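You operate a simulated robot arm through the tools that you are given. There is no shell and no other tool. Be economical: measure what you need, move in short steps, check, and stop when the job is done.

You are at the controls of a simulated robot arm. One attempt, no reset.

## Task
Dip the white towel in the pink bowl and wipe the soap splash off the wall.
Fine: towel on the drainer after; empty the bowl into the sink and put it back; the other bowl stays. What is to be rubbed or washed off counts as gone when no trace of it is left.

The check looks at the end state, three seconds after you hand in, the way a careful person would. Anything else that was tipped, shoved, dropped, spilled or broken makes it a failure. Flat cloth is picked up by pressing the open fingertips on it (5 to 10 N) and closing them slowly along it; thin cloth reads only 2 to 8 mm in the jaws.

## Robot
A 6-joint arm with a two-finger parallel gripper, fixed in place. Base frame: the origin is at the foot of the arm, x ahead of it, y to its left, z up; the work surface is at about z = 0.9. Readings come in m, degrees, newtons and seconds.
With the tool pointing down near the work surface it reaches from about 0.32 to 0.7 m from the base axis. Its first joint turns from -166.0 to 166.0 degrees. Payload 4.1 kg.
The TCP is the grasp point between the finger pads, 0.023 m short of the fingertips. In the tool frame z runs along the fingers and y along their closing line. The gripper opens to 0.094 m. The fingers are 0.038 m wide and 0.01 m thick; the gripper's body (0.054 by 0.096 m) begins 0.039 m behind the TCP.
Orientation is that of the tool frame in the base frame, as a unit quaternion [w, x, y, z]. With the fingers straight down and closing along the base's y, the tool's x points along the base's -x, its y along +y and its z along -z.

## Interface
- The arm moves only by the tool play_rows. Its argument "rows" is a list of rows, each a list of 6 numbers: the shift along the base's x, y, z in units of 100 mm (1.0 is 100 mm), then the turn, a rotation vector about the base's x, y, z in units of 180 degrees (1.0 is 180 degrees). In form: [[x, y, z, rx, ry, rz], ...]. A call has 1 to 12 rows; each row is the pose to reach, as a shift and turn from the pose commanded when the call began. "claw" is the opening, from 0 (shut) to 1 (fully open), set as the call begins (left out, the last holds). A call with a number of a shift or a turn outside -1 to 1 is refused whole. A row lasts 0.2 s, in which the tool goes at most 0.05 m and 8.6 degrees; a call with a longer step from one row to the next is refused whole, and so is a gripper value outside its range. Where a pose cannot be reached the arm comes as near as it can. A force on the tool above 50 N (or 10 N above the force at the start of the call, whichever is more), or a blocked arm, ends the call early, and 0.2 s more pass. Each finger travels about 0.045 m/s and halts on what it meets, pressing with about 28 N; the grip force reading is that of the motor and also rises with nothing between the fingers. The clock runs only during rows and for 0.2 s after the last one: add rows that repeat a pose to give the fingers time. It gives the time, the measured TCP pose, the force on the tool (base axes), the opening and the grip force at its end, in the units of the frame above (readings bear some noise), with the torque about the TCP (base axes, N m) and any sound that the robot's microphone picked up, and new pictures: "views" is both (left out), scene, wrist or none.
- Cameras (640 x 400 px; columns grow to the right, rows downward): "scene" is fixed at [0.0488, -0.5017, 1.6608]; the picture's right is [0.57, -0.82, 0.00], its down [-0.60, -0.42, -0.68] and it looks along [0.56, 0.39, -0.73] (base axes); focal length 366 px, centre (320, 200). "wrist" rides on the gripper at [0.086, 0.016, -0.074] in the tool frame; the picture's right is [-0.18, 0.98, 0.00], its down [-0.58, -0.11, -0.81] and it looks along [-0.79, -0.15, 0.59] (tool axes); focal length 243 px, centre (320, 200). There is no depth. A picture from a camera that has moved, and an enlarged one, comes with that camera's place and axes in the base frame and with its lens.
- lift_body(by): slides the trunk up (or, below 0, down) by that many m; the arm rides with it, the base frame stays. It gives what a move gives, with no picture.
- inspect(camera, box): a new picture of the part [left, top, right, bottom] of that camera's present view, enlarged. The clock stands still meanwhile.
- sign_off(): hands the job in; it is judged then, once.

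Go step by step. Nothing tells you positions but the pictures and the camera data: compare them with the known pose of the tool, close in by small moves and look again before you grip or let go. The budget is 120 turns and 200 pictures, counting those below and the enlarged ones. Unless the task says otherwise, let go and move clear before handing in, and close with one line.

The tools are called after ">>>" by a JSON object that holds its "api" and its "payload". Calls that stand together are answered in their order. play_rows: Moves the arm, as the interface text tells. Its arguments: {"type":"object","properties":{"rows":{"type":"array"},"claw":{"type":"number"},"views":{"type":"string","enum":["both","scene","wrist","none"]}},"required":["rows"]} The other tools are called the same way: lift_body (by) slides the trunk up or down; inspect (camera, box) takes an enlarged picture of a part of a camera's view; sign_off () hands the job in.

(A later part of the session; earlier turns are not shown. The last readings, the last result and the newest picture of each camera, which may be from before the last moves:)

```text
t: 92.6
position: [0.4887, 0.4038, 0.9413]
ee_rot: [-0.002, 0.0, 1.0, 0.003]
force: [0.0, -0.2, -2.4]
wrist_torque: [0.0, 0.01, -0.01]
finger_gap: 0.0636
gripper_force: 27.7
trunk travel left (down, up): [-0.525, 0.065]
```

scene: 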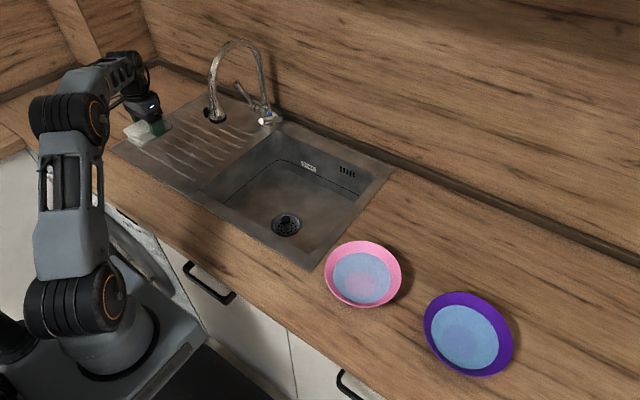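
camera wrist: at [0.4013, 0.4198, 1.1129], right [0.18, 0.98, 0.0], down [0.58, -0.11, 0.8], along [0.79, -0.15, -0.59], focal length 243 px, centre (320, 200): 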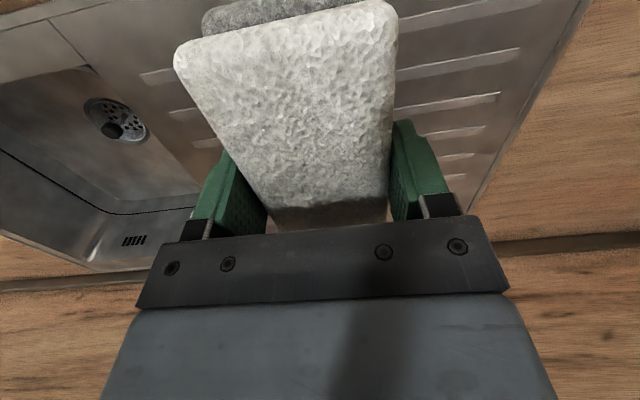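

>>> {"api": "play_rows", "payload": {"rows": [[0, 0, -0.02, 0, 0, 0], [0, 0, -0.03, 0, 0, 0], [0, 0, -0.03, 0, 0, 0]], "views": "none"}}

>>> {"api": "play_rows", "payload": {"rows": [[0, 0, 0, 0, 0, 0], [0, 0, 0, 0, 0, 0], [0, 0, 0, 0, 0, 0], [0, 0, 0, 0, 0, 0], [0, 0, 0.2, 0, 0, 0], [0, 0, 0.6, 0, 0, 0], [0, 0, 1.0, 0, 0, 0]], "claw": 0.95, "views": "both"}}

```text
t: 93.4
position: [0.4874, 0.4039, 0.9379]
ee_rot: [-0.001, -0.001, 1.0, 0.003]
force: [-0.4, 0.5, -1.5]
wrist_torque: [-0.05, -0.07, -0.04]
finger_gap: 0.0635
gripper_force: 27.9
trunk travel left (down, up): [-0.525, 0.065]
```

```text
t: 95.0
position: [0.4864, 0.4039, 1.0365]
ee_rot: [-0.001, 0.001, 1.0, 0.003]
force: [-0.4, -0.3, 0.4]
wrist_torque: [0.01, -0.01, -0.02]
finger_gap: 0.0891
gripper_force: 0.0
trunk travel left (down, up): [-0.525, 0.065]
camera wrist: at [0.4, 0.4203, 1.1118], right [0.18, 0.98, 0.0], down [0.58, -0.11, 0.8], along [0.79, -0.15, -0.59], focal length 243 px, centre (320, 200)
```

scene: 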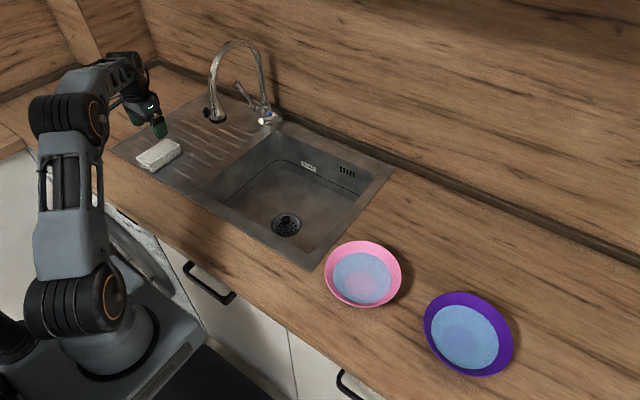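
wrist: 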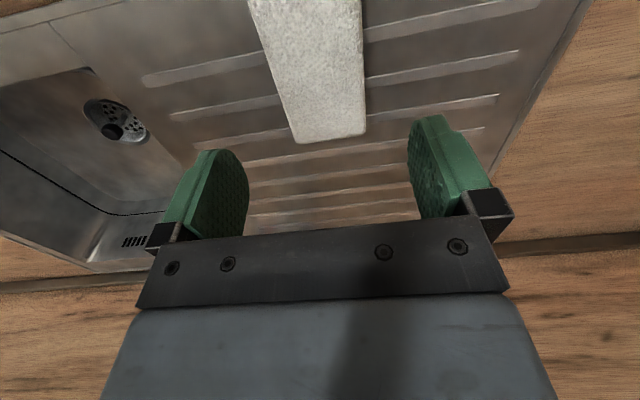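

The towel is back on the drainer and the wall is clean. Next is the bowl: its wall slopes about 45°, so I'll pinch the +y rim with the tool leaned 45°, lift it level, and pour into the sink. Moving over with the jaws part-closed.

>>> {"api": "play_rows", "payload": {"rows": [[0, 0, 0.4, 0, 0, 0], [-0.1, 0, 0.8, 0, 0, 0], [-0.2, -0.3, 1.0, 0, 0, 0], [-0.3, -0.7, 1.0, 0, 0, 0], [-0.33, -1.0, 1.0, 0, 0, 0]], "claw": 0.45, "views": "none"}}

>>> {"api": "play_rows", "payload": {"rows": [[0, -0.4, 0, 0, 0, 0], [0, -0.8, 0, 0, 0, 0], [0, -1.0, 0, 0, 0, 0]], "views": "none"}}

>>> {"api": "play_rows", "payload": {"rows": [[0, -0.4, 0, 0, 0, 0], [0, -0.8, 0, 0, 0, 0], [0, -1.0, 0, 0, 0, 0]], "views": "none"}}

>>> {"api": "play_rows", "payload": {"rows": [[0, -0.4, 0, 0, 0, 0], [0, -0.8, 0, 0, 0, 0], [0, -1.0, 0, 0, 0, 0]], "views": "none"}}

>>> {"api": "play_rows", "payload": {"rows": [[0, -0.4, 0, 0, 0, 0], [0, -0.8, 0, 0, 0, 0], [0, -1.0, 0, 0, 0, 0]], "views": "none"}}

>>> {"api": "play_rows", "payload": {"rows": [[0, -0.3, 0, -0.042, 0, 0], [0, -0.6, 0, -0.084, 0, 0], [0, -0.8, 0, -0.126, 0, 0], [0, -0.8, 0, -0.168, 0, 0], [0, -0.8, 0, -0.21, 0, 0], [0, -0.8, 0, -0.25, 0, 0], [0, -0.8, 0, -0.25, 0, 0]], "views": "both"}}

```text
t: 96.2
position: [0.4539, 0.3031, 1.1355]
ee_rot: [-0.001, 0.0, 1.0, 0.002]
force: [0.0, 0.3, -0.9]
wrist_torque: [0.04, -0.01, -0.02]
finger_gap: 0.0422
gripper_force: 0.0
trunk travel left (down, up): [-0.525, 0.065]
```

```text
t: 97.0
position: [0.4576, 0.2048, 1.1357]
ee_rot: [-0.001, 0.0, 1.0, 0.003]
force: [0.4, 0.3, 0.2]
wrist_torque: [0.03, -0.01, 0.0]
finger_gap: 0.0425
gripper_force: 0.1
trunk travel left (down, up): [-0.525, 0.065]
```

```text
t: 97.8
position: [0.4573, 0.1058, 1.1346]
ee_rot: [-0.001, 0.0, 1.0, 0.004]
force: [0.5, -0.8, 0.4]
wrist_torque: [-0.01, 0.01, 0.05]
finger_gap: 0.0424
gripper_force: 0.2
trunk travel left (down, up): [-0.525, 0.065]
```

```text
t: 98.6
position: [0.4539, 0.0037, 1.1366]
ee_rot: [-0.001, 0.001, 1.0, 0.003]
force: [-0.3, 1.5, -0.8]
wrist_torque: [0.02, -0.03, 0.02]
finger_gap: 0.0423
gripper_force: 0.1
trunk travel left (down, up): [-0.525, 0.065]
```

```text
t: 99.4
position: [0.4536, -0.096, 1.1378]
ee_rot: [-0.001, 0.0, 1.0, 0.003]
force: [0.4, -0.2, 0.0]
wrist_torque: [0.01, 0.02, -0.01]
finger_gap: 0.0422
gripper_force: 0.0
trunk travel left (down, up): [-0.525, 0.065]
```

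```text
t: 101.0
position: [0.4536, -0.1767, 1.1364]
ee_rot: [-0.001, 0.001, 0.925, -0.381]
force: [0.4, 0.9, 0.6]
wrist_torque: [0.0, -0.02, -0.02]
finger_gap: 0.0425
gripper_force: 0.1
trunk travel left (down, up): [-0.525, 0.065]
camera wrist: at [0.3668, -0.1121, 1.1781], right [0.18, 0.7, -0.69], down [0.58, 0.49, 0.65], along [0.79, -0.52, -0.32], focal length 243 px, centre (320, 200)
```

scene: 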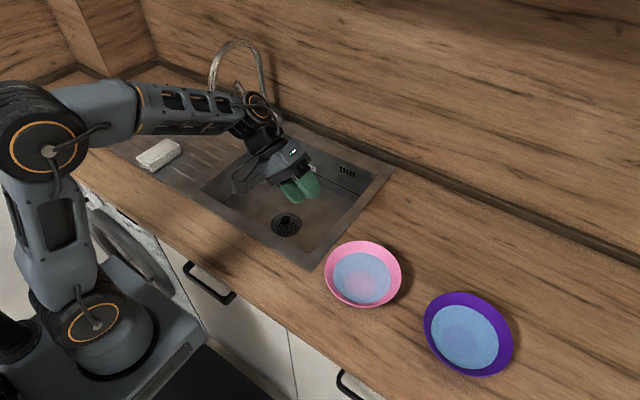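
wrist: 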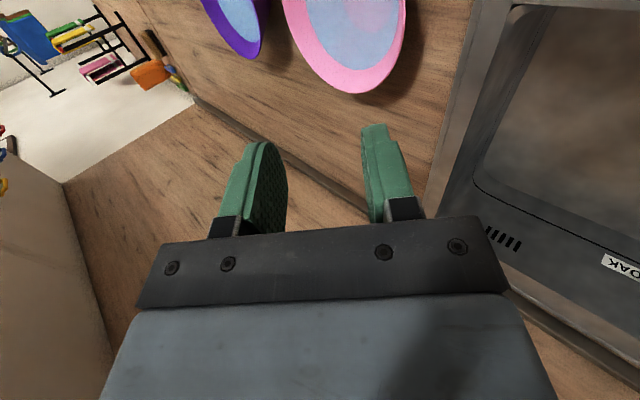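

The 45° lean works and the tool points at the bowl's near-sink rim. Closing in along the approach line.

>>> {"api": "play_rows", "payload": {"rows": [[0, 0, -0.4, 0, 0, 0], [0, -0.1, -0.8, 0, 0, 0], [0, -0.2, -1.0, 0, 0, 0], [0, -0.2, -1.0, 0, 0, 0]], "views": "both"}}

>>> {"api": "inspect", "payload": {"camera": "scene", "box": [270, 190, 430, 310]}}

```text
t: 102.0
position: [0.455, -0.1966, 1.0355]
ee_rot: [-0.001, 0.001, 0.925, -0.38]
force: [-0.6, -0.2, -0.5]
wrist_torque: [0.01, -0.01, -0.01]
finger_gap: 0.0423
gripper_force: 0.0
trunk travel left (down, up): [-0.525, 0.065]
camera wrist: at [0.3682, -0.1324, 1.0768], right [0.18, 0.7, -0.69], down [0.58, 0.49, 0.65], along [0.79, -0.52, -0.32], focal length 243 px, centre (320, 200)
```

scene: 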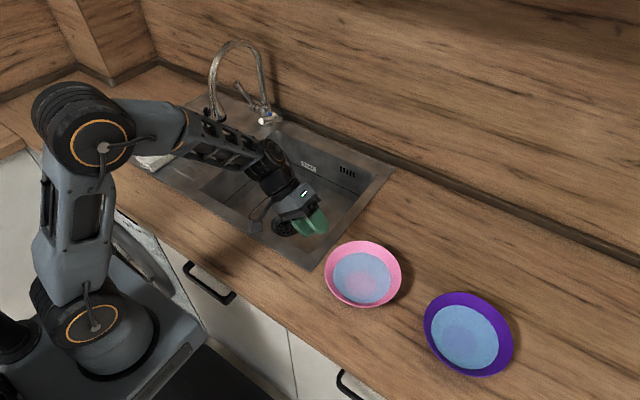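
wrist: 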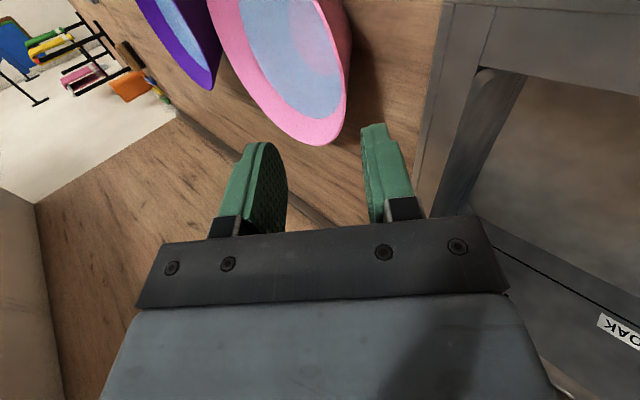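

```text
3.33 times, centred on (350, 250) of scene
camera zoom: at [0.0488, -0.5017, 1.6608], right [0.57, -0.82, 0.0], down [-0.6, -0.42, -0.68], along [0.56, 0.39, -0.73], focal length 1221 px, centre (220, 33)
```

zoom: 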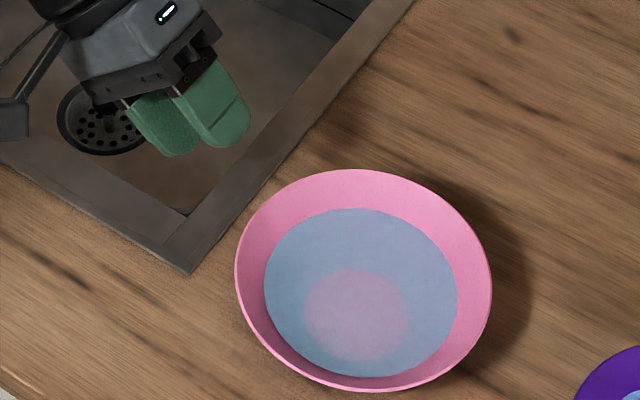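

Refined: rim centre about (0.458, -0.334), rim z about 0.957, radius 85 mm. Moving to a pre-grasp 45 mm off along the tool axis and looking.

>>> {"api": "play_rows", "payload": {"rows": [[0.02, -0.1, -0.2, 0, 0, 0], [0.02, -0.2, -0.4, 0, 0, 0], [0.02, -0.22, -0.48, 0, 0, 0], [0.02, -0.22, -0.48, 0, 0, 0]], "views": "wrist"}}

>>> {"api": "inspect", "payload": {"camera": "scene", "box": [270, 190, 430, 310]}}

```text
t: 103.0
position: [0.4555, -0.2166, 0.9883]
ee_rot: [-0.001, 0.001, 0.925, -0.381]
force: [0.3, 0.1, 0.0]
wrist_torque: [0.0, 0.0, -0.01]
finger_gap: 0.0423
gripper_force: 0.1
trunk travel left (down, up): [-0.525, 0.065]
camera wrist: at [0.3686, -0.1528, 1.0296], right [0.18, 0.7, -0.69], down [0.58, 0.49, 0.65], along [0.79, -0.52, -0.32], focal length 243 px, centre (320, 200)
```

wrist: 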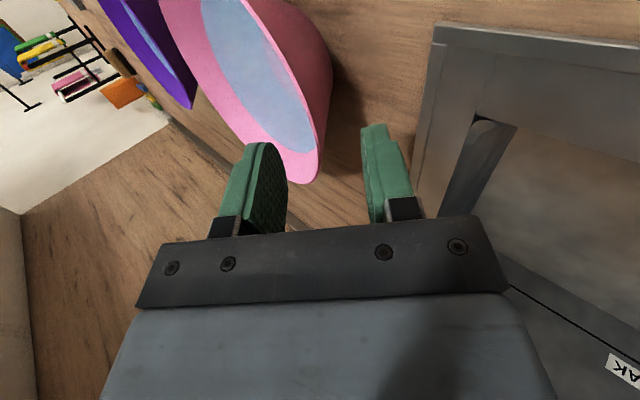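

```text
3.33 times, centred on (350, 250) of scene
camera zoom: at [0.0488, -0.5017, 1.6608], right [0.57, -0.82, 0.0], down [-0.6, -0.42, -0.68], along [0.56, 0.39, -0.73], focal length 1221 px, centre (220, 33)
```

zoom: 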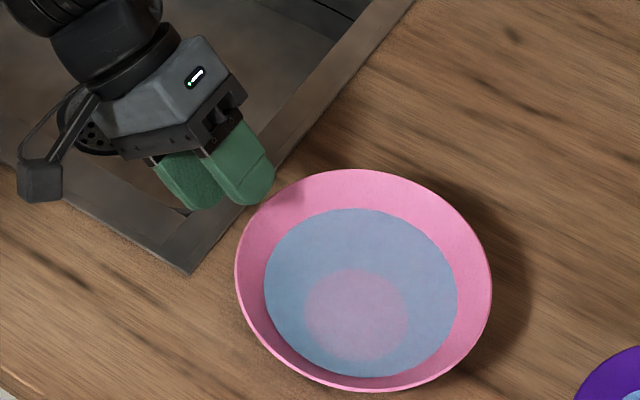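

The rim lines up between the fingers. Advancing along the tool axis in two parts.

>>> {"api": "play_rows", "payload": {"rows": [[0.02, -0.1, -0.1, 0, 0, 0], [0.02, -0.2, -0.2, 0, 0, 0], [0.02, -0.25, -0.25, 0, 0, 0], [0.02, -0.25, -0.25, 0, 0, 0]], "views": "wrist"}}

>>> {"api": "inspect", "payload": {"camera": "scene", "box": [270, 190, 430, 310]}}

```text
t: 104.0
position: [0.4577, -0.2433, 0.9626]
ee_rot: [0.001, 0.001, 0.925, -0.381]
force: [0.8, -0.5, 0.1]
wrist_torque: [0.01, -0.01, 0.04]
finger_gap: 0.0424
gripper_force: 0.1
trunk travel left (down, up): [-0.525, 0.065]
camera wrist: at [0.3709, -0.1786, 1.0049], right [0.18, 0.7, -0.69], down [0.58, 0.49, 0.65], along [0.79, -0.52, -0.32], focal length 243 px, centre (320, 200)
```

wrist: 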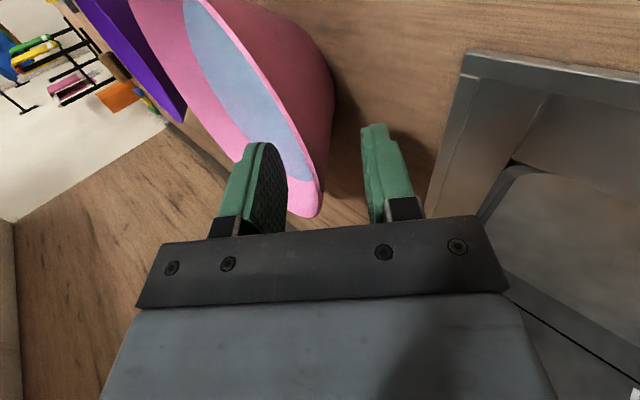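

```text
3.33 times, centred on (350, 250) of scene
camera zoom: at [0.0488, -0.5017, 1.6608], right [0.57, -0.82, 0.0], down [-0.6, -0.42, -0.68], along [0.56, 0.39, -0.73], focal length 1221 px, centre (220, 33)
```

zoom: 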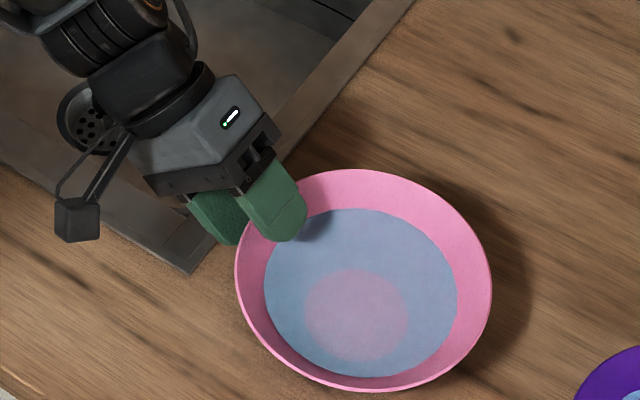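

Rim is between the fingers and the wall runs parallel to them. Advancing 19 mm more, then closing gradually.

>>> {"api": "play_rows", "payload": {"rows": [[0, -0.05, -0.05, 0, 0, 0], [0, -0.1, -0.1, 0, 0, 0], [0, -0.135, -0.135, 0, 0, 0], [0, -0.135, -0.135, 0, 0, 0]], "views": "wrist"}}

>>> {"api": "inspect", "payload": {"camera": "scene", "box": [270, 190, 430, 310]}}

```text
t: 105.0
position: [0.4599, -0.2567, 0.9505]
ee_rot: [-0.001, 0.0, 0.925, -0.381]
force: [-0.4, 0.4, 0.0]
wrist_torque: [-0.01, -0.02, 0.02]
finger_gap: 0.0424
gripper_force: 0.1
trunk travel left (down, up): [-0.525, 0.065]
camera wrist: at [0.3719, -0.1919, 0.9921], right [0.18, 0.7, -0.69], down [0.58, 0.49, 0.65], along [0.79, -0.52, -0.32], focal length 243 px, centre (320, 200)
```

wrist: 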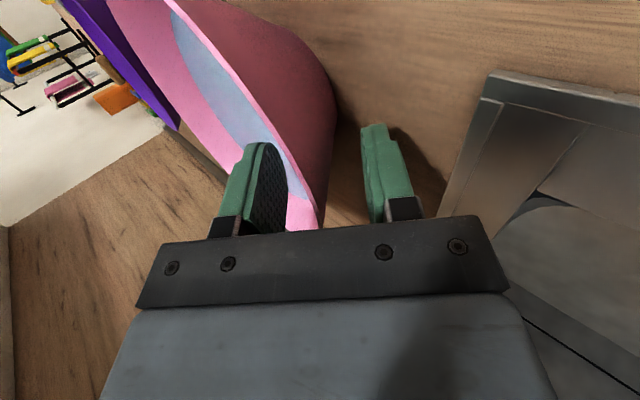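

```text
3.33 times, centred on (350, 250) of scene
camera zoom: at [0.0488, -0.5017, 1.6608], right [0.57, -0.82, 0.0], down [-0.6, -0.42, -0.68], along [0.56, 0.39, -0.73], focal length 1221 px, centre (220, 33)
```

zoom: 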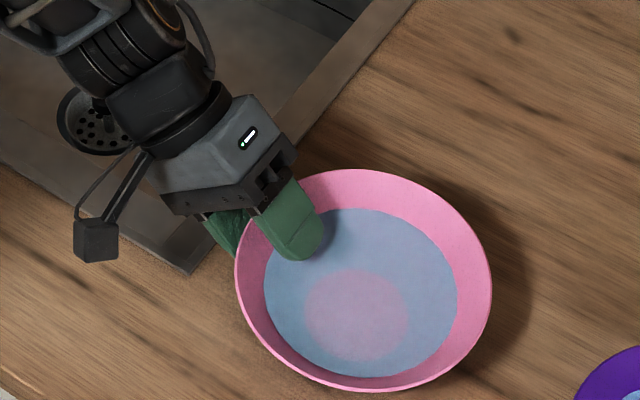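

Well placed. Closing part-way first and checking whether either finger touches early.

>>> {"api": "play_rows", "payload": {"rows": [[0, 0, 0, 0, 0, 0], [0, 0, 0, 0, 0, 0]], "claw": 0.2, "views": "wrist"}}

```text
t: 105.6
position: [0.4594, -0.2566, 0.9509]
ee_rot: [-0.002, 0.0, 0.925, -0.38]
force: [0.2, -0.9, 0.5]
wrist_torque: [0.04, -0.02, -0.02]
finger_gap: 0.019
gripper_force: 0.6
trunk travel left (down, up): [-0.525, 0.065]
camera wrist: at [0.3719, -0.1918, 0.9922], right [0.18, 0.7, -0.69], down [0.58, 0.49, 0.65], along [0.79, -0.52, -0.32], focal length 243 px, centre (320, 200)
```

wrist: 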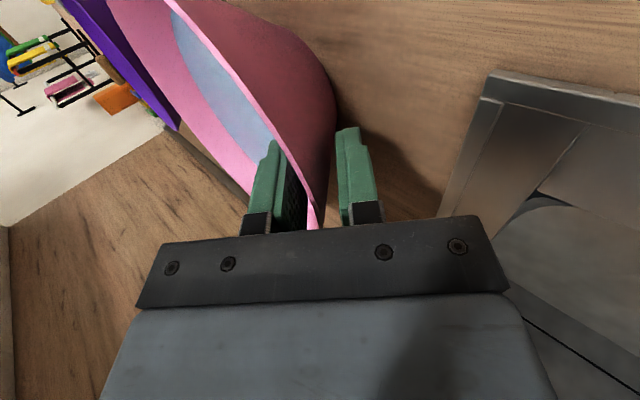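

Centred. Closing fully onto the rim.

>>> {"api": "play_rows", "payload": {"rows": [[0, 0, 0, 0, 0, 0], [0, 0, 0, 0, 0, 0], [0, 0, 0, 0, 0, 0]], "claw": 0.0, "views": "wrist"}}

>>> {"api": "inspect", "payload": {"camera": "scene", "box": [270, 190, 430, 310]}}

```text
t: 106.4
position: [0.458, -0.2561, 0.9504]
ee_rot: [-0.002, 0.0, 0.925, -0.38]
force: [0.0, 0.9, -3.8]
wrist_torque: [0.31, 0.0, 0.01]
finger_gap: 0.0091
gripper_force: 27.1
trunk travel left (down, up): [-0.525, 0.065]
camera wrist: at [0.372, -0.1918, 0.992], right [0.18, 0.7, -0.69], down [0.58, 0.49, 0.65], along [0.79, -0.52, -0.32], focal length 243 px, centre (320, 200)
```

wrist: 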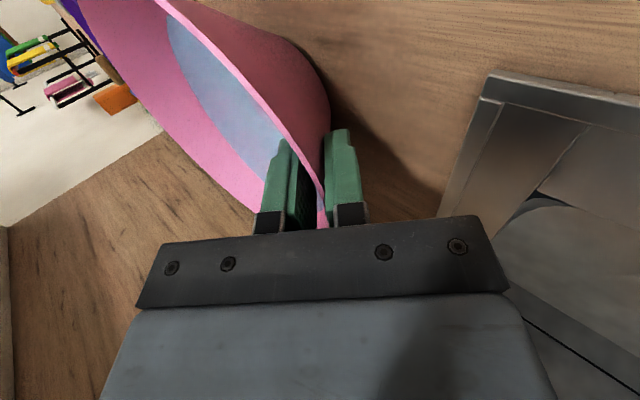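

```text
3.33 times, centred on (350, 250) of scene
camera zoom: at [0.0488, -0.5017, 1.6608], right [0.57, -0.82, 0.0], down [-0.6, -0.42, -0.68], along [0.56, 0.39, -0.73], focal length 1221 px, centre (220, 33)
```

zoom: 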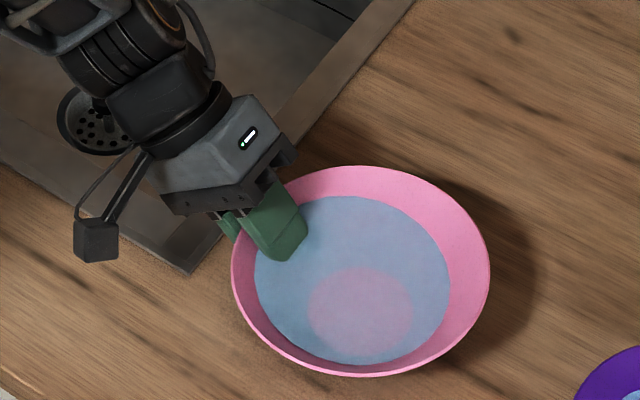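

The bowl tipped about 7° as the wall aligned with the jaws; water is still contained. I'll lift a little and rotate the tool +7° to level it.

>>> {"api": "play_rows", "payload": {"rows": [[0, 0, 0.05, 0, 0, 0], [0, 0, 0.1, 0.01, 0, 0], [0, 0, 0.15, 0.02, 0, 0], [0, 0, 0.2, 0.03, 0, 0], [0, 0, 0.25, 0.038, 0, 0], [0, 0, 0.25, 0.038, 0, 0]], "views": "both"}}

>>> {"api": "inspect", "payload": {"camera": "scene", "box": [270, 190, 430, 310]}}

```text
t: 107.8
position: [0.4587, -0.2553, 0.9742]
ee_rot: [-0.001, 0.0, 0.946, -0.324]
force: [-0.7, -0.6, -5.2]
wrist_torque: [0.28, 0.0, 0.0]
finger_gap: 0.0092
gripper_force: 28.0
trunk travel left (down, up): [-0.525, 0.065]
camera wrist: at [0.3723, -0.1975, 1.023], right [0.18, 0.78, -0.6], down [0.58, 0.41, 0.7], along [0.79, -0.48, -0.38], focal length 243 px, centre (320, 200)
```

scene: 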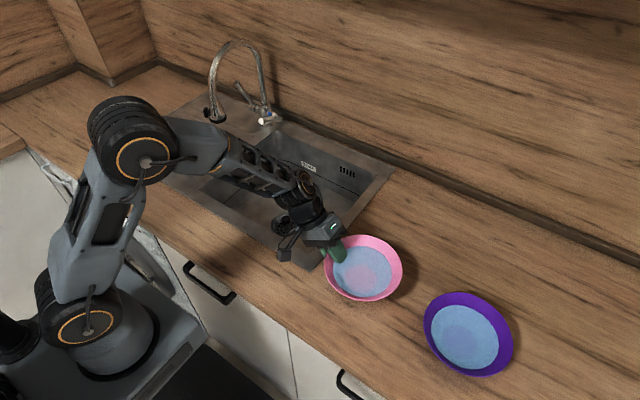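
wrist: 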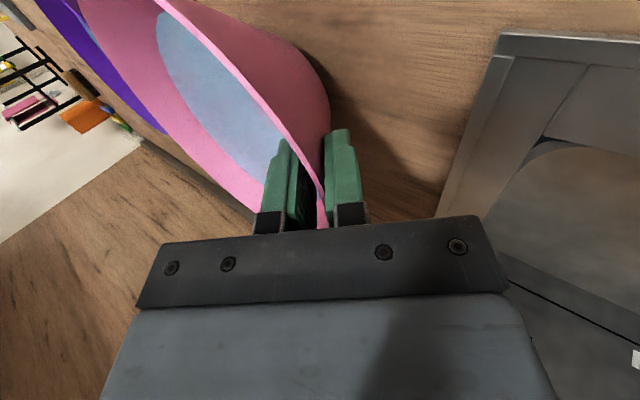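

```text
3.33 times, centred on (350, 250) of scene
camera zoom: at [0.0488, -0.5017, 1.6608], right [0.57, -0.82, 0.0], down [-0.6, -0.42, -0.68], along [0.56, 0.39, -0.73], focal length 1221 px, centre (220, 33)
```

zoom: 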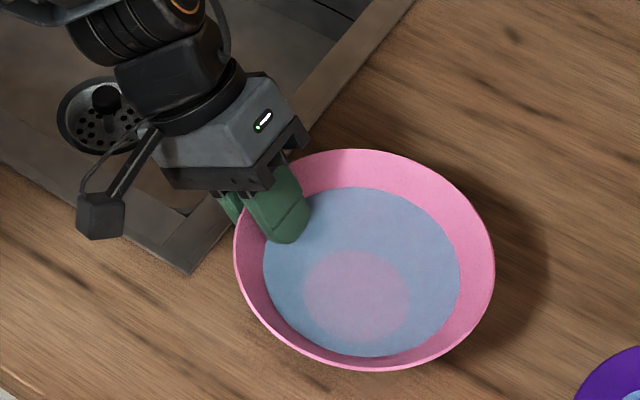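

Lifted level and firm (about 0.5 kg total). Raising and carrying slowly over the basin.

>>> {"api": "play_rows", "payload": {"rows": [[0, 0, 0.1, 0, 0, 0], [0, 0, 0.25, 0, 0, 0], [0, 0, 0.45, 0, 0, 0], [0, 0, 0.65, 0, 0, 0], [0, 0, 0.85, 0, 0, 0], [0, 0, 1.0, 0, 0, 0], [0, 0, 1.0, 0, 0, 0]], "views": "scene"}}

>>> {"api": "play_rows", "payload": {"rows": [[0.05, 0.1, 0, 0, 0, 0], [0.15, 0.3, 0, 0, 0, 0], [0.25, 0.5, 0.05, 0, 0, 0], [0.35, 0.7, 0.1, 0, 0, 0], [0.45, 0.9, 0.15, 0, 0, 0], [0.5, 1.0, 0.15, 0, 0, 0], [0.5, 1.0, 0.15, 0, 0, 0]], "views": "scene"}}

```text
t: 109.4
position: [0.4599, -0.256, 1.0737]
ee_rot: [-0.001, 0.0, 0.946, -0.323]
force: [0.1, -0.3, -4.3]
wrist_torque: [0.31, -0.01, -0.03]
finger_gap: 0.009
gripper_force: 28.0
trunk travel left (down, up): [-0.525, 0.065]
```

scene: 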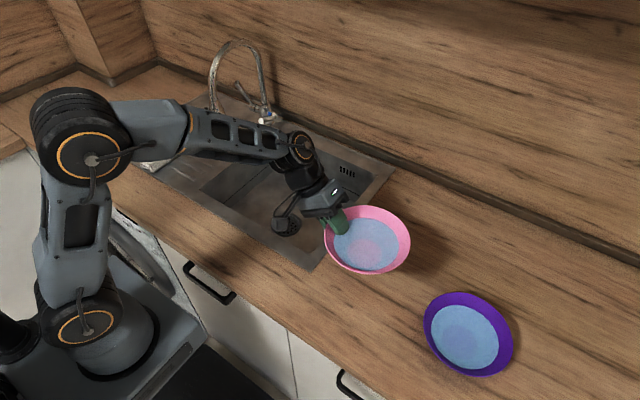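

```text
t: 111.0
position: [0.5093, -0.1549, 1.0896]
ee_rot: [-0.002, 0.0, 0.946, -0.325]
force: [0.3, 0.4, -4.9]
wrist_torque: [0.28, -0.01, 0.0]
finger_gap: 0.0093
gripper_force: 27.9
trunk travel left (down, up): [-0.525, 0.065]
```

scene: 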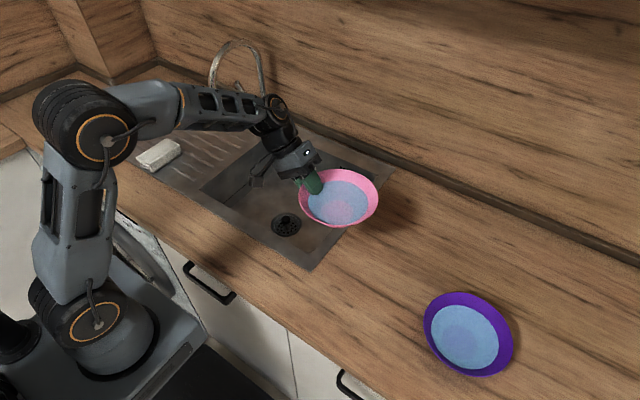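

>>> {"api": "play_rows", "payload": {"rows": [[0.05, 0.1, 0, 0, 0, 0], [0.15, 0.3, 0, 0, 0, 0], [0.25, 0.5, 0, 0, 0, 0], [0.35, 0.7, 0, 0, 0, 0], [0.45, 0.9, 0, 0, 0, 0], [0.5, 1.0, 0, 0, 0, 0], [0.5, 1.0, 0, 0, 0, 0]], "views": "none"}}

>>> {"api": "play_rows", "payload": {"rows": [[0.1, 0.1, 0, 0, 0, 0], [0.2, 0.3, 0, 0, 0, 0], [0.35, 0.5, 0, 0, 0, 0], [0.4, 0.7, 0, 0, 0, 0], [0.4, 0.8, 0, 0, 0, 0], [0.4, 0.8, 0, 0, 0, 0]], "views": "both"}}

```text
t: 112.6
position: [0.5599, -0.0576, 1.0922]
ee_rot: [-0.001, 0.001, 0.946, -0.325]
force: [-0.4, 0.0, -3.9]
wrist_torque: [0.3, 0.0, 0.0]
finger_gap: 0.0091
gripper_force: 28.2
trunk travel left (down, up): [-0.525, 0.065]
```

```text
t: 114.0
position: [0.5996, 0.0217, 1.0918]
ee_rot: [-0.001, 0.001, 0.946, -0.325]
force: [-0.3, 0.1, -3.7]
wrist_torque: [0.32, 0.08, -0.01]
finger_gap: 0.0094
gripper_force: 28.1
trunk travel left (down, up): [-0.525, 0.065]
camera wrist: at [0.5128, 0.0811, 1.1398], right [0.18, 0.78, -0.6], down [0.58, 0.41, 0.7], along [0.79, -0.48, -0.38], focal length 243 px, centre (320, 200)
```

scene: 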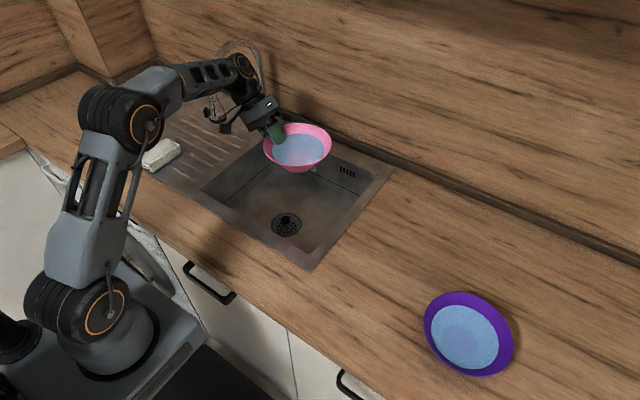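
wrist: 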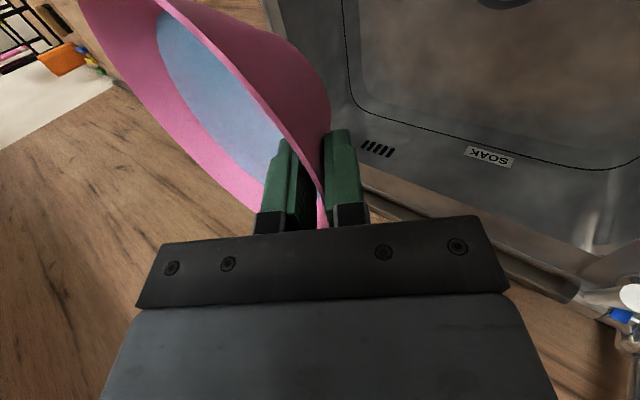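

Bowl is over the basin (edge at y about -0.18, far lip at -0.145). I lower it 4 cm, shift slightly, then tilt the far lip down slowly.

>>> {"api": "play_rows", "payload": {"rows": [[0, 0.05, -0.2, 0, 0, 0], [0, 0.1, -0.4, 0, 0, 0], [0, 0.15, -0.4, 0.03, 0, 0], [0, 0.15, -0.4, 0.06, 0, 0], [0, 0.15, -0.4, 0.085, 0, 0], [0, 0.15, -0.4, 0.11, 0, 0], [0, 0.15, -0.4, 0.11, 0, 0], [0, 0.15, -0.4, 0.11, 0, 0]], "views": "scene"}}

>>> {"api": "inspect", "payload": {"camera": "scene", "box": [200, 80, 400, 230]}}

```text
t: 115.8
position: [0.5995, 0.0388, 1.052]
ee_rot: [-0.002, 0.002, 0.988, -0.157]
force: [0.1, -0.4, -3.2]
wrist_torque: [0.2, 0.02, 0.02]
finger_gap: 0.0093
gripper_force: 27.9
trunk travel left (down, up): [-0.525, 0.065]
```

scene: 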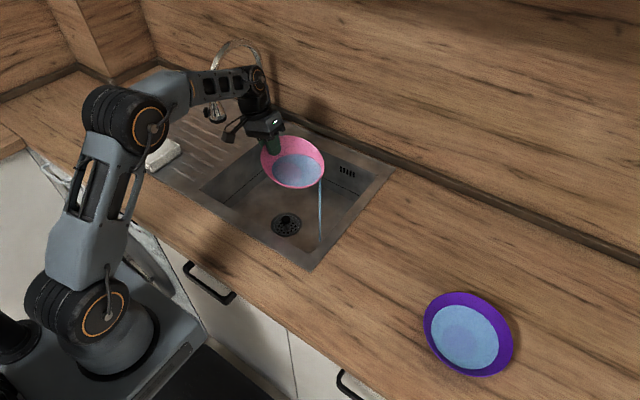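

```text
2.67 times, centred on (300, 155) of scene
camera zoom: at [0.0488, -0.5017, 1.6608], right [0.57, -0.82, 0.0], down [-0.6, -0.42, -0.68], along [0.56, 0.39, -0.73], focal length 977 px, centre (373, 320)
```

zoom: 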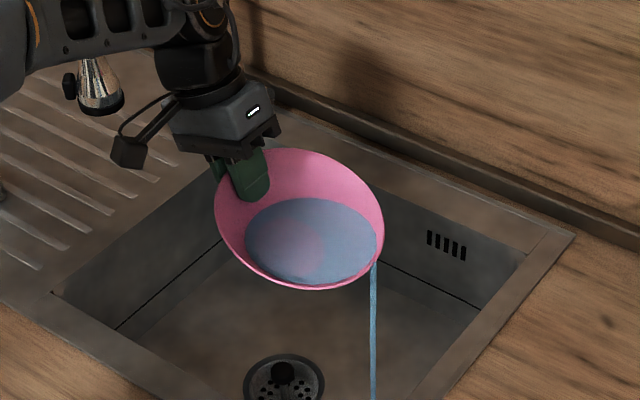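

It pours cleanly into the basin. Continuing the tilt slowly.

>>> {"api": "play_rows", "payload": {"rows": [[0, 0, 0, 0.02, 0, 0], [0, 0, 0, 0.04, 0, 0], [0, 0, 0, 0.06, 0, 0], [0, 0, 0, 0.08, 0, 0], [0, 0, 0, 0.1, 0, 0], [0, 0, 0, 0.12, 0, 0], [0, 0, 0, 0.14, 0, 0], [0, 0, 0, 0.16, 0, 0], [0, 0, 0, 0.18, 0, 0], [0, 0, 0, 0.2, 0, 0], [0, 0, 0, 0.2, 0, 0]], "views": "scene"}}

>>> {"api": "inspect", "payload": {"camera": "scene", "box": [200, 80, 400, 280]}}

```text
t: 118.2
position: [0.5987, 0.0386, 1.0494]
ee_rot: [0.0, 0.0, 0.988, 0.157]
force: [0.0, -0.9, -1.4]
wrist_torque: [-0.02, 0.02, 0.01]
finger_gap: 0.0089
gripper_force: 28.2
trunk travel left (down, up): [-0.525, 0.065]
```

scene: 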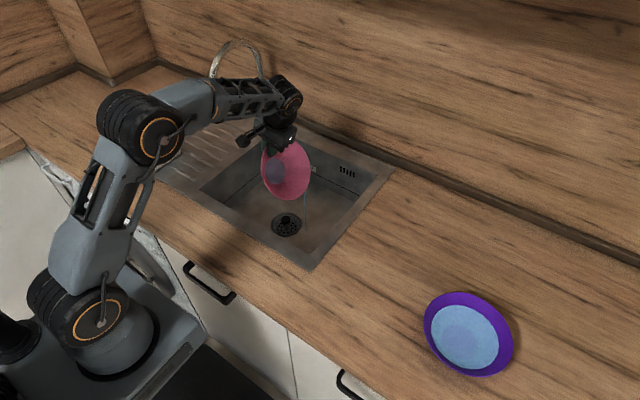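

```text
2.00 times, centred on (300, 180) of scene
camera zoom: at [0.0488, -0.5017, 1.6608], right [0.57, -0.82, 0.0], down [-0.6, -0.42, -0.68], along [0.56, 0.39, -0.73], focal length 732 px, centre (360, 240)
```

zoom: 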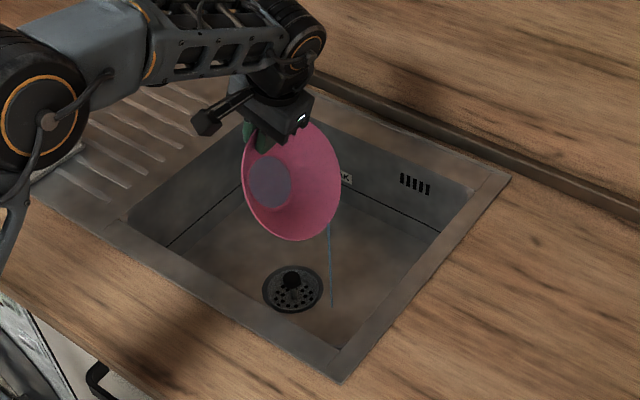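

Nearly empty. Tilting on past 90° and holding for the last drips.

>>> {"api": "play_rows", "payload": {"rows": [[0, 0, 0, 0.03, 0, 0], [0, 0, 0, 0.06, 0, 0], [0, 0, 0, 0.09, 0, 0], [0, 0, 0, 0.12, 0, 0], [0, 0, 0, 0.15, 0, 0], [0, 0, 0, 0.18, 0, 0], [0, 0, 0, 0.21, 0, 0], [0, 0, 0, 0.21, 0, 0], [0, 0, 0, 0.21, 0, 0], [0, 0, 0, 0.21, 0, 0], [0, 0, 0, 0.21, 0, 0], [0, 0, 0, 0.21, 0, 0]], "views": "none"}}

>>> {"api": "play_rows", "payload": {"rows": [[0, 0, 0, 0, 0, 0], [0, 0, 0, 0, 0, 0], [0, 0, 0, 0, 0, 0], [0, 0, 0, 0, 0, 0], [0, 0, 0, 0, 0, 0], [0, 0, 0, 0, 0, 0], [0, 0, 0, 0, 0, 0], [0, 0, 0, 0, 0, 0], [0, 0, 0, 0, 0, 0], [0, 0, 0, 0, 0, 0]], "views": "both"}}

>>> {"api": "inspect", "payload": {"camera": "scene", "box": [200, 80, 400, 280]}}

```text
t: 120.8
position: [0.5995, 0.0387, 1.0511]
ee_rot: [0.0, 0.001, 0.884, 0.468]
force: [-0.8, 0.0, -1.7]
wrist_torque: [-0.03, -0.01, 0.0]
finger_gap: 0.0091
gripper_force: 27.8
trunk travel left (down, up): [-0.525, 0.065]
```

```text
t: 123.0
position: [0.6009, 0.0395, 1.0485]
ee_rot: [-0.001, 0.001, 0.884, 0.467]
force: [0.6, 0.6, -1.0]
wrist_torque: [-0.03, 0.0, 0.01]
finger_gap: 0.0092
gripper_force: 27.8
trunk travel left (down, up): [-0.525, 0.065]
camera wrist: at [0.5125, -0.0129, 1.1051], right [0.18, 0.55, 0.81], down [0.58, -0.73, 0.36], along [0.79, 0.41, -0.46], focal length 243 px, centre (320, 200)
```

scene: 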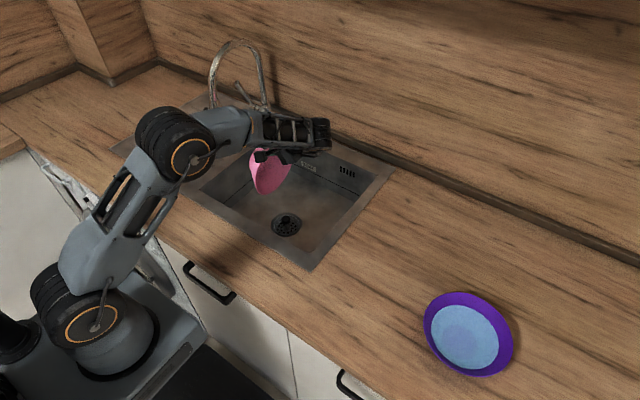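
wrist: 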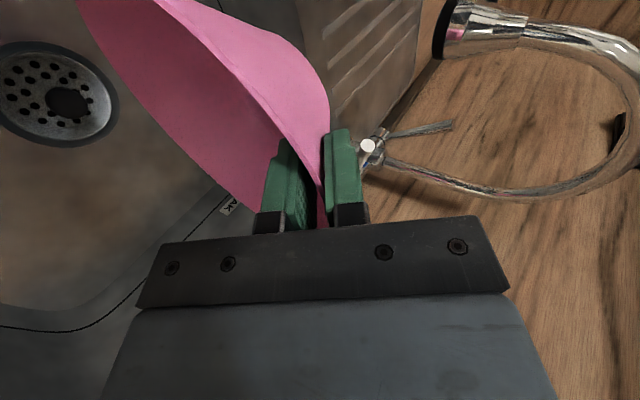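

```text
2.00 times, centred on (300, 180) of scene
camera zoom: at [0.0488, -0.5017, 1.6608], right [0.57, -0.82, 0.0], down [-0.6, -0.42, -0.68], along [0.56, 0.39, -0.73], focal length 732 px, centre (360, 240)
```

zoom: 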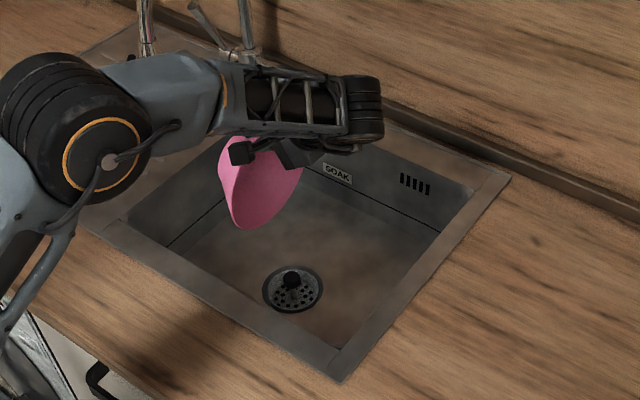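

Empty. Levelling it back and raising 5 cm.

>>> {"api": "play_rows", "payload": {"rows": [[0, 0, 0, -0.044, 0, 0], [0, 0, 0.05, -0.088, 0, 0], [0, 0, 0.1, -0.132, 0, 0], [0, 0, 0.15, -0.176, 0, 0], [0, 0, 0.2, -0.22, 0, 0], [0, 0, 0.25, -0.264, 0, 0], [0, 0, 0.3, -0.308, 0, 0], [0, 0, 0.35, -0.352, 0, 0], [0, 0, 0.4, -0.396, 0, 0], [0, 0, 0.45, -0.44, 0, 0], [0, 0, 0.45, -0.484, 0, 0], [0, 0, 0.45, -0.52, 0, 0]], "views": "scene"}}

>>> {"api": "inspect", "payload": {"camera": "scene", "box": [200, 80, 400, 230]}}

```text
t: 125.6
position: [0.5982, 0.0399, 1.096]
ee_rot: [0.0, 0.001, 0.946, -0.325]
force: [-0.5, -0.3, -1.5]
wrist_torque: [0.11, -0.01, 0.01]
finger_gap: 0.0092
gripper_force: 28.5
trunk travel left (down, up): [-0.525, 0.065]
```

scene: 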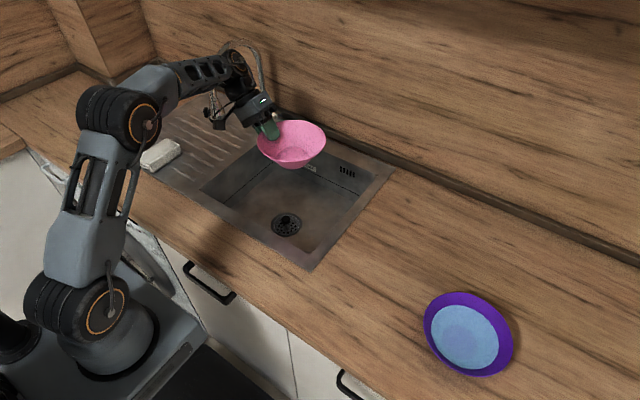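

```text
2.67 times, centred on (300, 155) of scene
camera zoom: at [0.0488, -0.5017, 1.6608], right [0.57, -0.82, 0.0], down [-0.6, -0.42, -0.68], along [0.56, 0.39, -0.73], focal length 977 px, centre (373, 320)
```

zoom: 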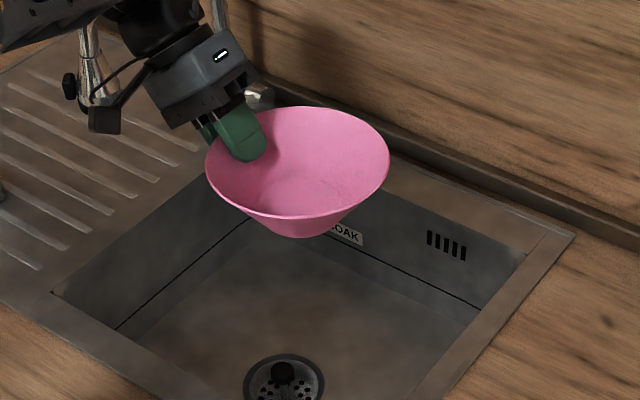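

Bowl is empty and level. Carrying it back to its original spot.

>>> {"api": "play_rows", "payload": {"rows": [[-0.15, -0.33, 0, 0, 0, 0], [-0.3, -0.66, 0, 0, 0, 0], [-0.46, -0.985, 0, 0, 0, 0]], "views": "none"}}

>>> {"api": "play_rows", "payload": {"rows": [[-0.15, -0.33, 0, 0, 0, 0], [-0.3, -0.66, 0, 0, 0, 0], [-0.46, -0.985, 0, 0, 0, 0]], "views": "none"}}

>>> {"api": "play_rows", "payload": {"rows": [[-0.15, -0.33, 0, 0, 0, 0], [-0.3, -0.66, 0, 0, 0, 0], [-0.47, -0.985, 0, 0, 0, 0], [-0.47, -0.985, -0.3, 0, 0, 0], [-0.47, -0.985, -0.6, 0, 0, 0], [-0.47, -0.985, -0.9, 0, 0, 0], [-0.47, -0.985, -0.9, 0, 0, 0]], "views": "scene"}}

>>> {"api": "inspect", "payload": {"camera": "scene", "box": [270, 190, 430, 310]}}

```text
t: 126.4
position: [0.5561, -0.0599, 1.0975]
ee_rot: [-0.002, 0.001, 0.945, -0.326]
force: [-0.4, 0.2, -0.9]
wrist_torque: [0.12, -0.04, 0.0]
finger_gap: 0.009
gripper_force: 28.0
trunk travel left (down, up): [-0.525, 0.065]
```

```text
t: 127.2
position: [0.5092, -0.1584, 1.097]
ee_rot: [-0.001, 0.0, 0.946, -0.325]
force: [-0.1, -1.0, -0.3]
wrist_torque: [0.05, -0.02, -0.02]
finger_gap: 0.0092
gripper_force: 27.5
trunk travel left (down, up): [-0.525, 0.065]
```

```text
t: 128.8
position: [0.4572, -0.2576, 1.007]
ee_rot: [-0.001, 0.001, 0.946, -0.326]
force: [-0.4, 0.3, -1.6]
wrist_torque: [0.09, 0.02, 0.01]
finger_gap: 0.009
gripper_force: 28.1
trunk travel left (down, up): [-0.525, 0.065]
```

scene: 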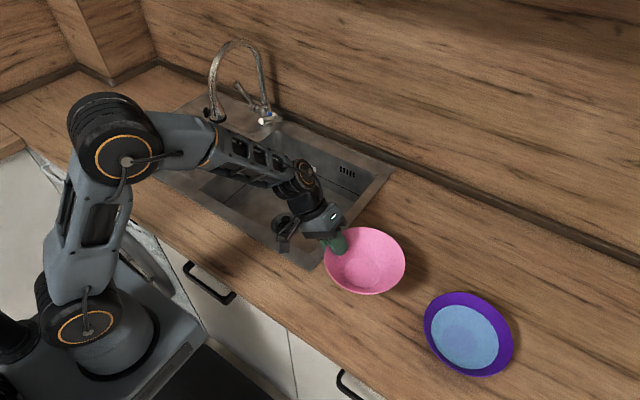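

```text
3.33 times, centred on (350, 250) of scene
camera zoom: at [0.0488, -0.5017, 1.6608], right [0.57, -0.82, 0.0], down [-0.6, -0.42, -0.68], along [0.56, 0.39, -0.73], focal length 1221 px, centre (220, 33)
```

zoom: 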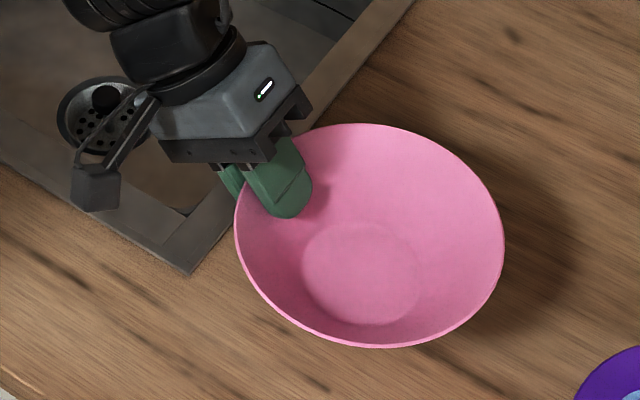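

Above its old place. Lowering to just above the surface, then feeling for contact.

>>> {"api": "play_rows", "payload": {"rows": [[0, 0.01, -0.2, 0, 0, 0], [0.01, 0.02, -0.4, 0, 0, 0], [0.01, 0.02, -0.48, 0, 0, 0], [0.01, 0.02, -0.48, 0, 0, 0]], "views": "none"}}

>>> {"api": "inspect", "payload": {"camera": "scene", "box": [270, 190, 430, 310]}}

```text
t: 129.8
position: [0.4598, -0.2562, 0.9573]
ee_rot: [-0.002, 0.001, 0.946, -0.326]
force: [-0.9, 0.0, -1.5]
wrist_torque: [0.05, -0.02, 0.01]
finger_gap: 0.009
gripper_force: 28.4
trunk travel left (down, up): [-0.525, 0.065]
```

```text
3.33 times, centred on (350, 250) of scene
camera zoom: at [0.0488, -0.5017, 1.6608], right [0.57, -0.82, 0.0], down [-0.6, -0.42, -0.68], along [0.56, 0.39, -0.73], focal length 1221 px, centre (220, 33)
```

zoom: 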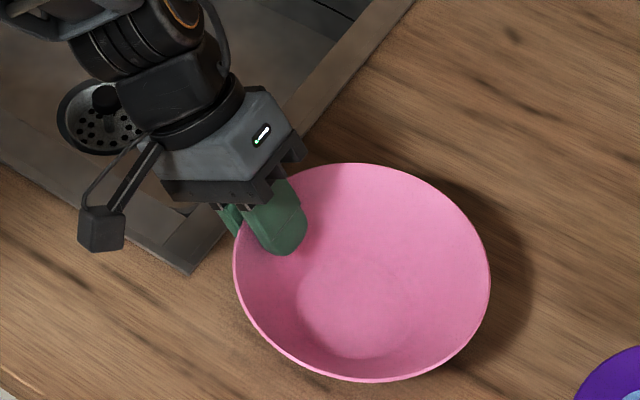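

About 8 mm to go, and the position matches the original outline within 1–2 px.

>>> {"api": "play_rows", "payload": {"rows": [[0, 0, -0.02, 0, 0, 0], [0, 0, -0.04, 0, 0, 0], [0, 0, -0.05, 0, 0, 0], [0, 0, -0.05, 0, 0, 0]], "views": "none"}}

>>> {"api": "play_rows", "payload": {"rows": [[0, 0, -0.01, 0, 0, 0], [0, 0, -0.02, 0, 0, 0], [0, 0, -0.02, 0, 0, 0]], "views": "none"}}

```text
t: 130.8
position: [0.4601, -0.254, 0.9534]
ee_rot: [0.0, 0.0, 0.946, -0.324]
force: [-1.9, 1.7, 6.6]
wrist_torque: [-0.21, -0.15, -0.01]
finger_gap: 0.009
gripper_force: 27.7
trunk travel left (down, up): [-0.525, 0.065]
```

```text
t: 131.6
position: [0.4612, -0.2544, 0.9515]
ee_rot: [0.0, 0.001, 0.945, -0.326]
force: [-4.8, 5.4, 22.5]
wrist_torque: [-0.69, -0.27, -0.09]
finger_gap: 0.0095
gripper_force: 27.7
trunk travel left (down, up): [-0.525, 0.065]
```

Contact made. Easing off 2 mm, then opening to the earlier entry gap.

>>> {"api": "play_rows", "payload": {"rows": [[0, 0, 0.01, 0, 0, 0], [0, 0, 0.02, 0, 0, 0], [0, 0, 0.02, 0, 0, 0]], "views": "none"}}

>>> {"api": "play_rows", "payload": {"rows": [[0, 0, 0, 0, 0, 0], [0, 0, 0, 0, 0, 0], [0, 0, 0, 0, 0, 0]], "claw": 0.35, "views": "wrist"}}

>>> {"api": "inspect", "payload": {"camera": "scene", "box": [270, 190, 430, 310]}}

```text
t: 132.4
position: [0.4612, -0.2552, 0.9519]
ee_rot: [0.0, 0.001, 0.946, -0.325]
force: [2.3, -3.0, 11.7]
wrist_torque: [-0.63, -0.44, 0.04]
finger_gap: 0.0092
gripper_force: 28.2
trunk travel left (down, up): [-0.525, 0.065]
```

```text
t: 133.2
position: [0.461, -0.2551, 0.9524]
ee_rot: [-0.001, 0.001, 0.946, -0.325]
force: [0.0, -0.1, -0.6]
wrist_torque: [0.01, -0.01, 0.02]
finger_gap: 0.0332
gripper_force: 0.1
trunk travel left (down, up): [-0.525, 0.065]
camera wrist: at [0.3745, -0.1956, 1.0015], right [0.18, 0.78, -0.6], down [0.58, 0.41, 0.7], along [0.79, -0.48, -0.38], focal length 243 px, centre (320, 200)
```

wrist: 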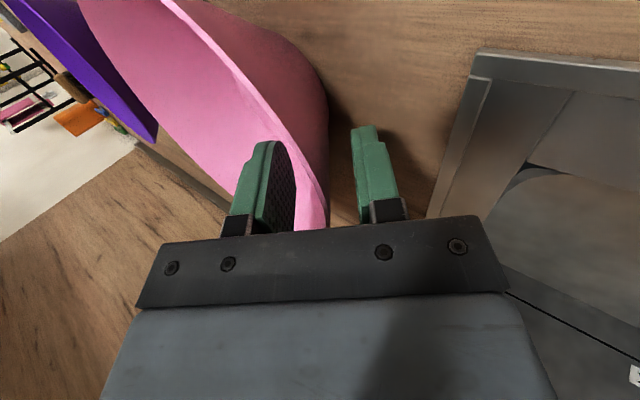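

```text
3.33 times, centred on (350, 250) of scene
camera zoom: at [0.0488, -0.5017, 1.6608], right [0.57, -0.82, 0.0], down [-0.6, -0.42, -0.68], along [0.56, 0.39, -0.73], focal length 1221 px, centre (220, 33)
```

zoom: 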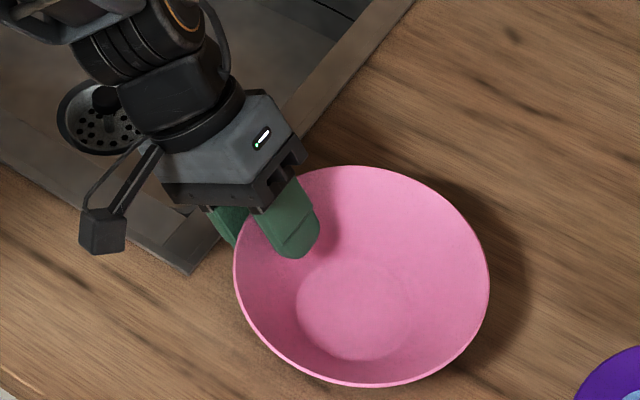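

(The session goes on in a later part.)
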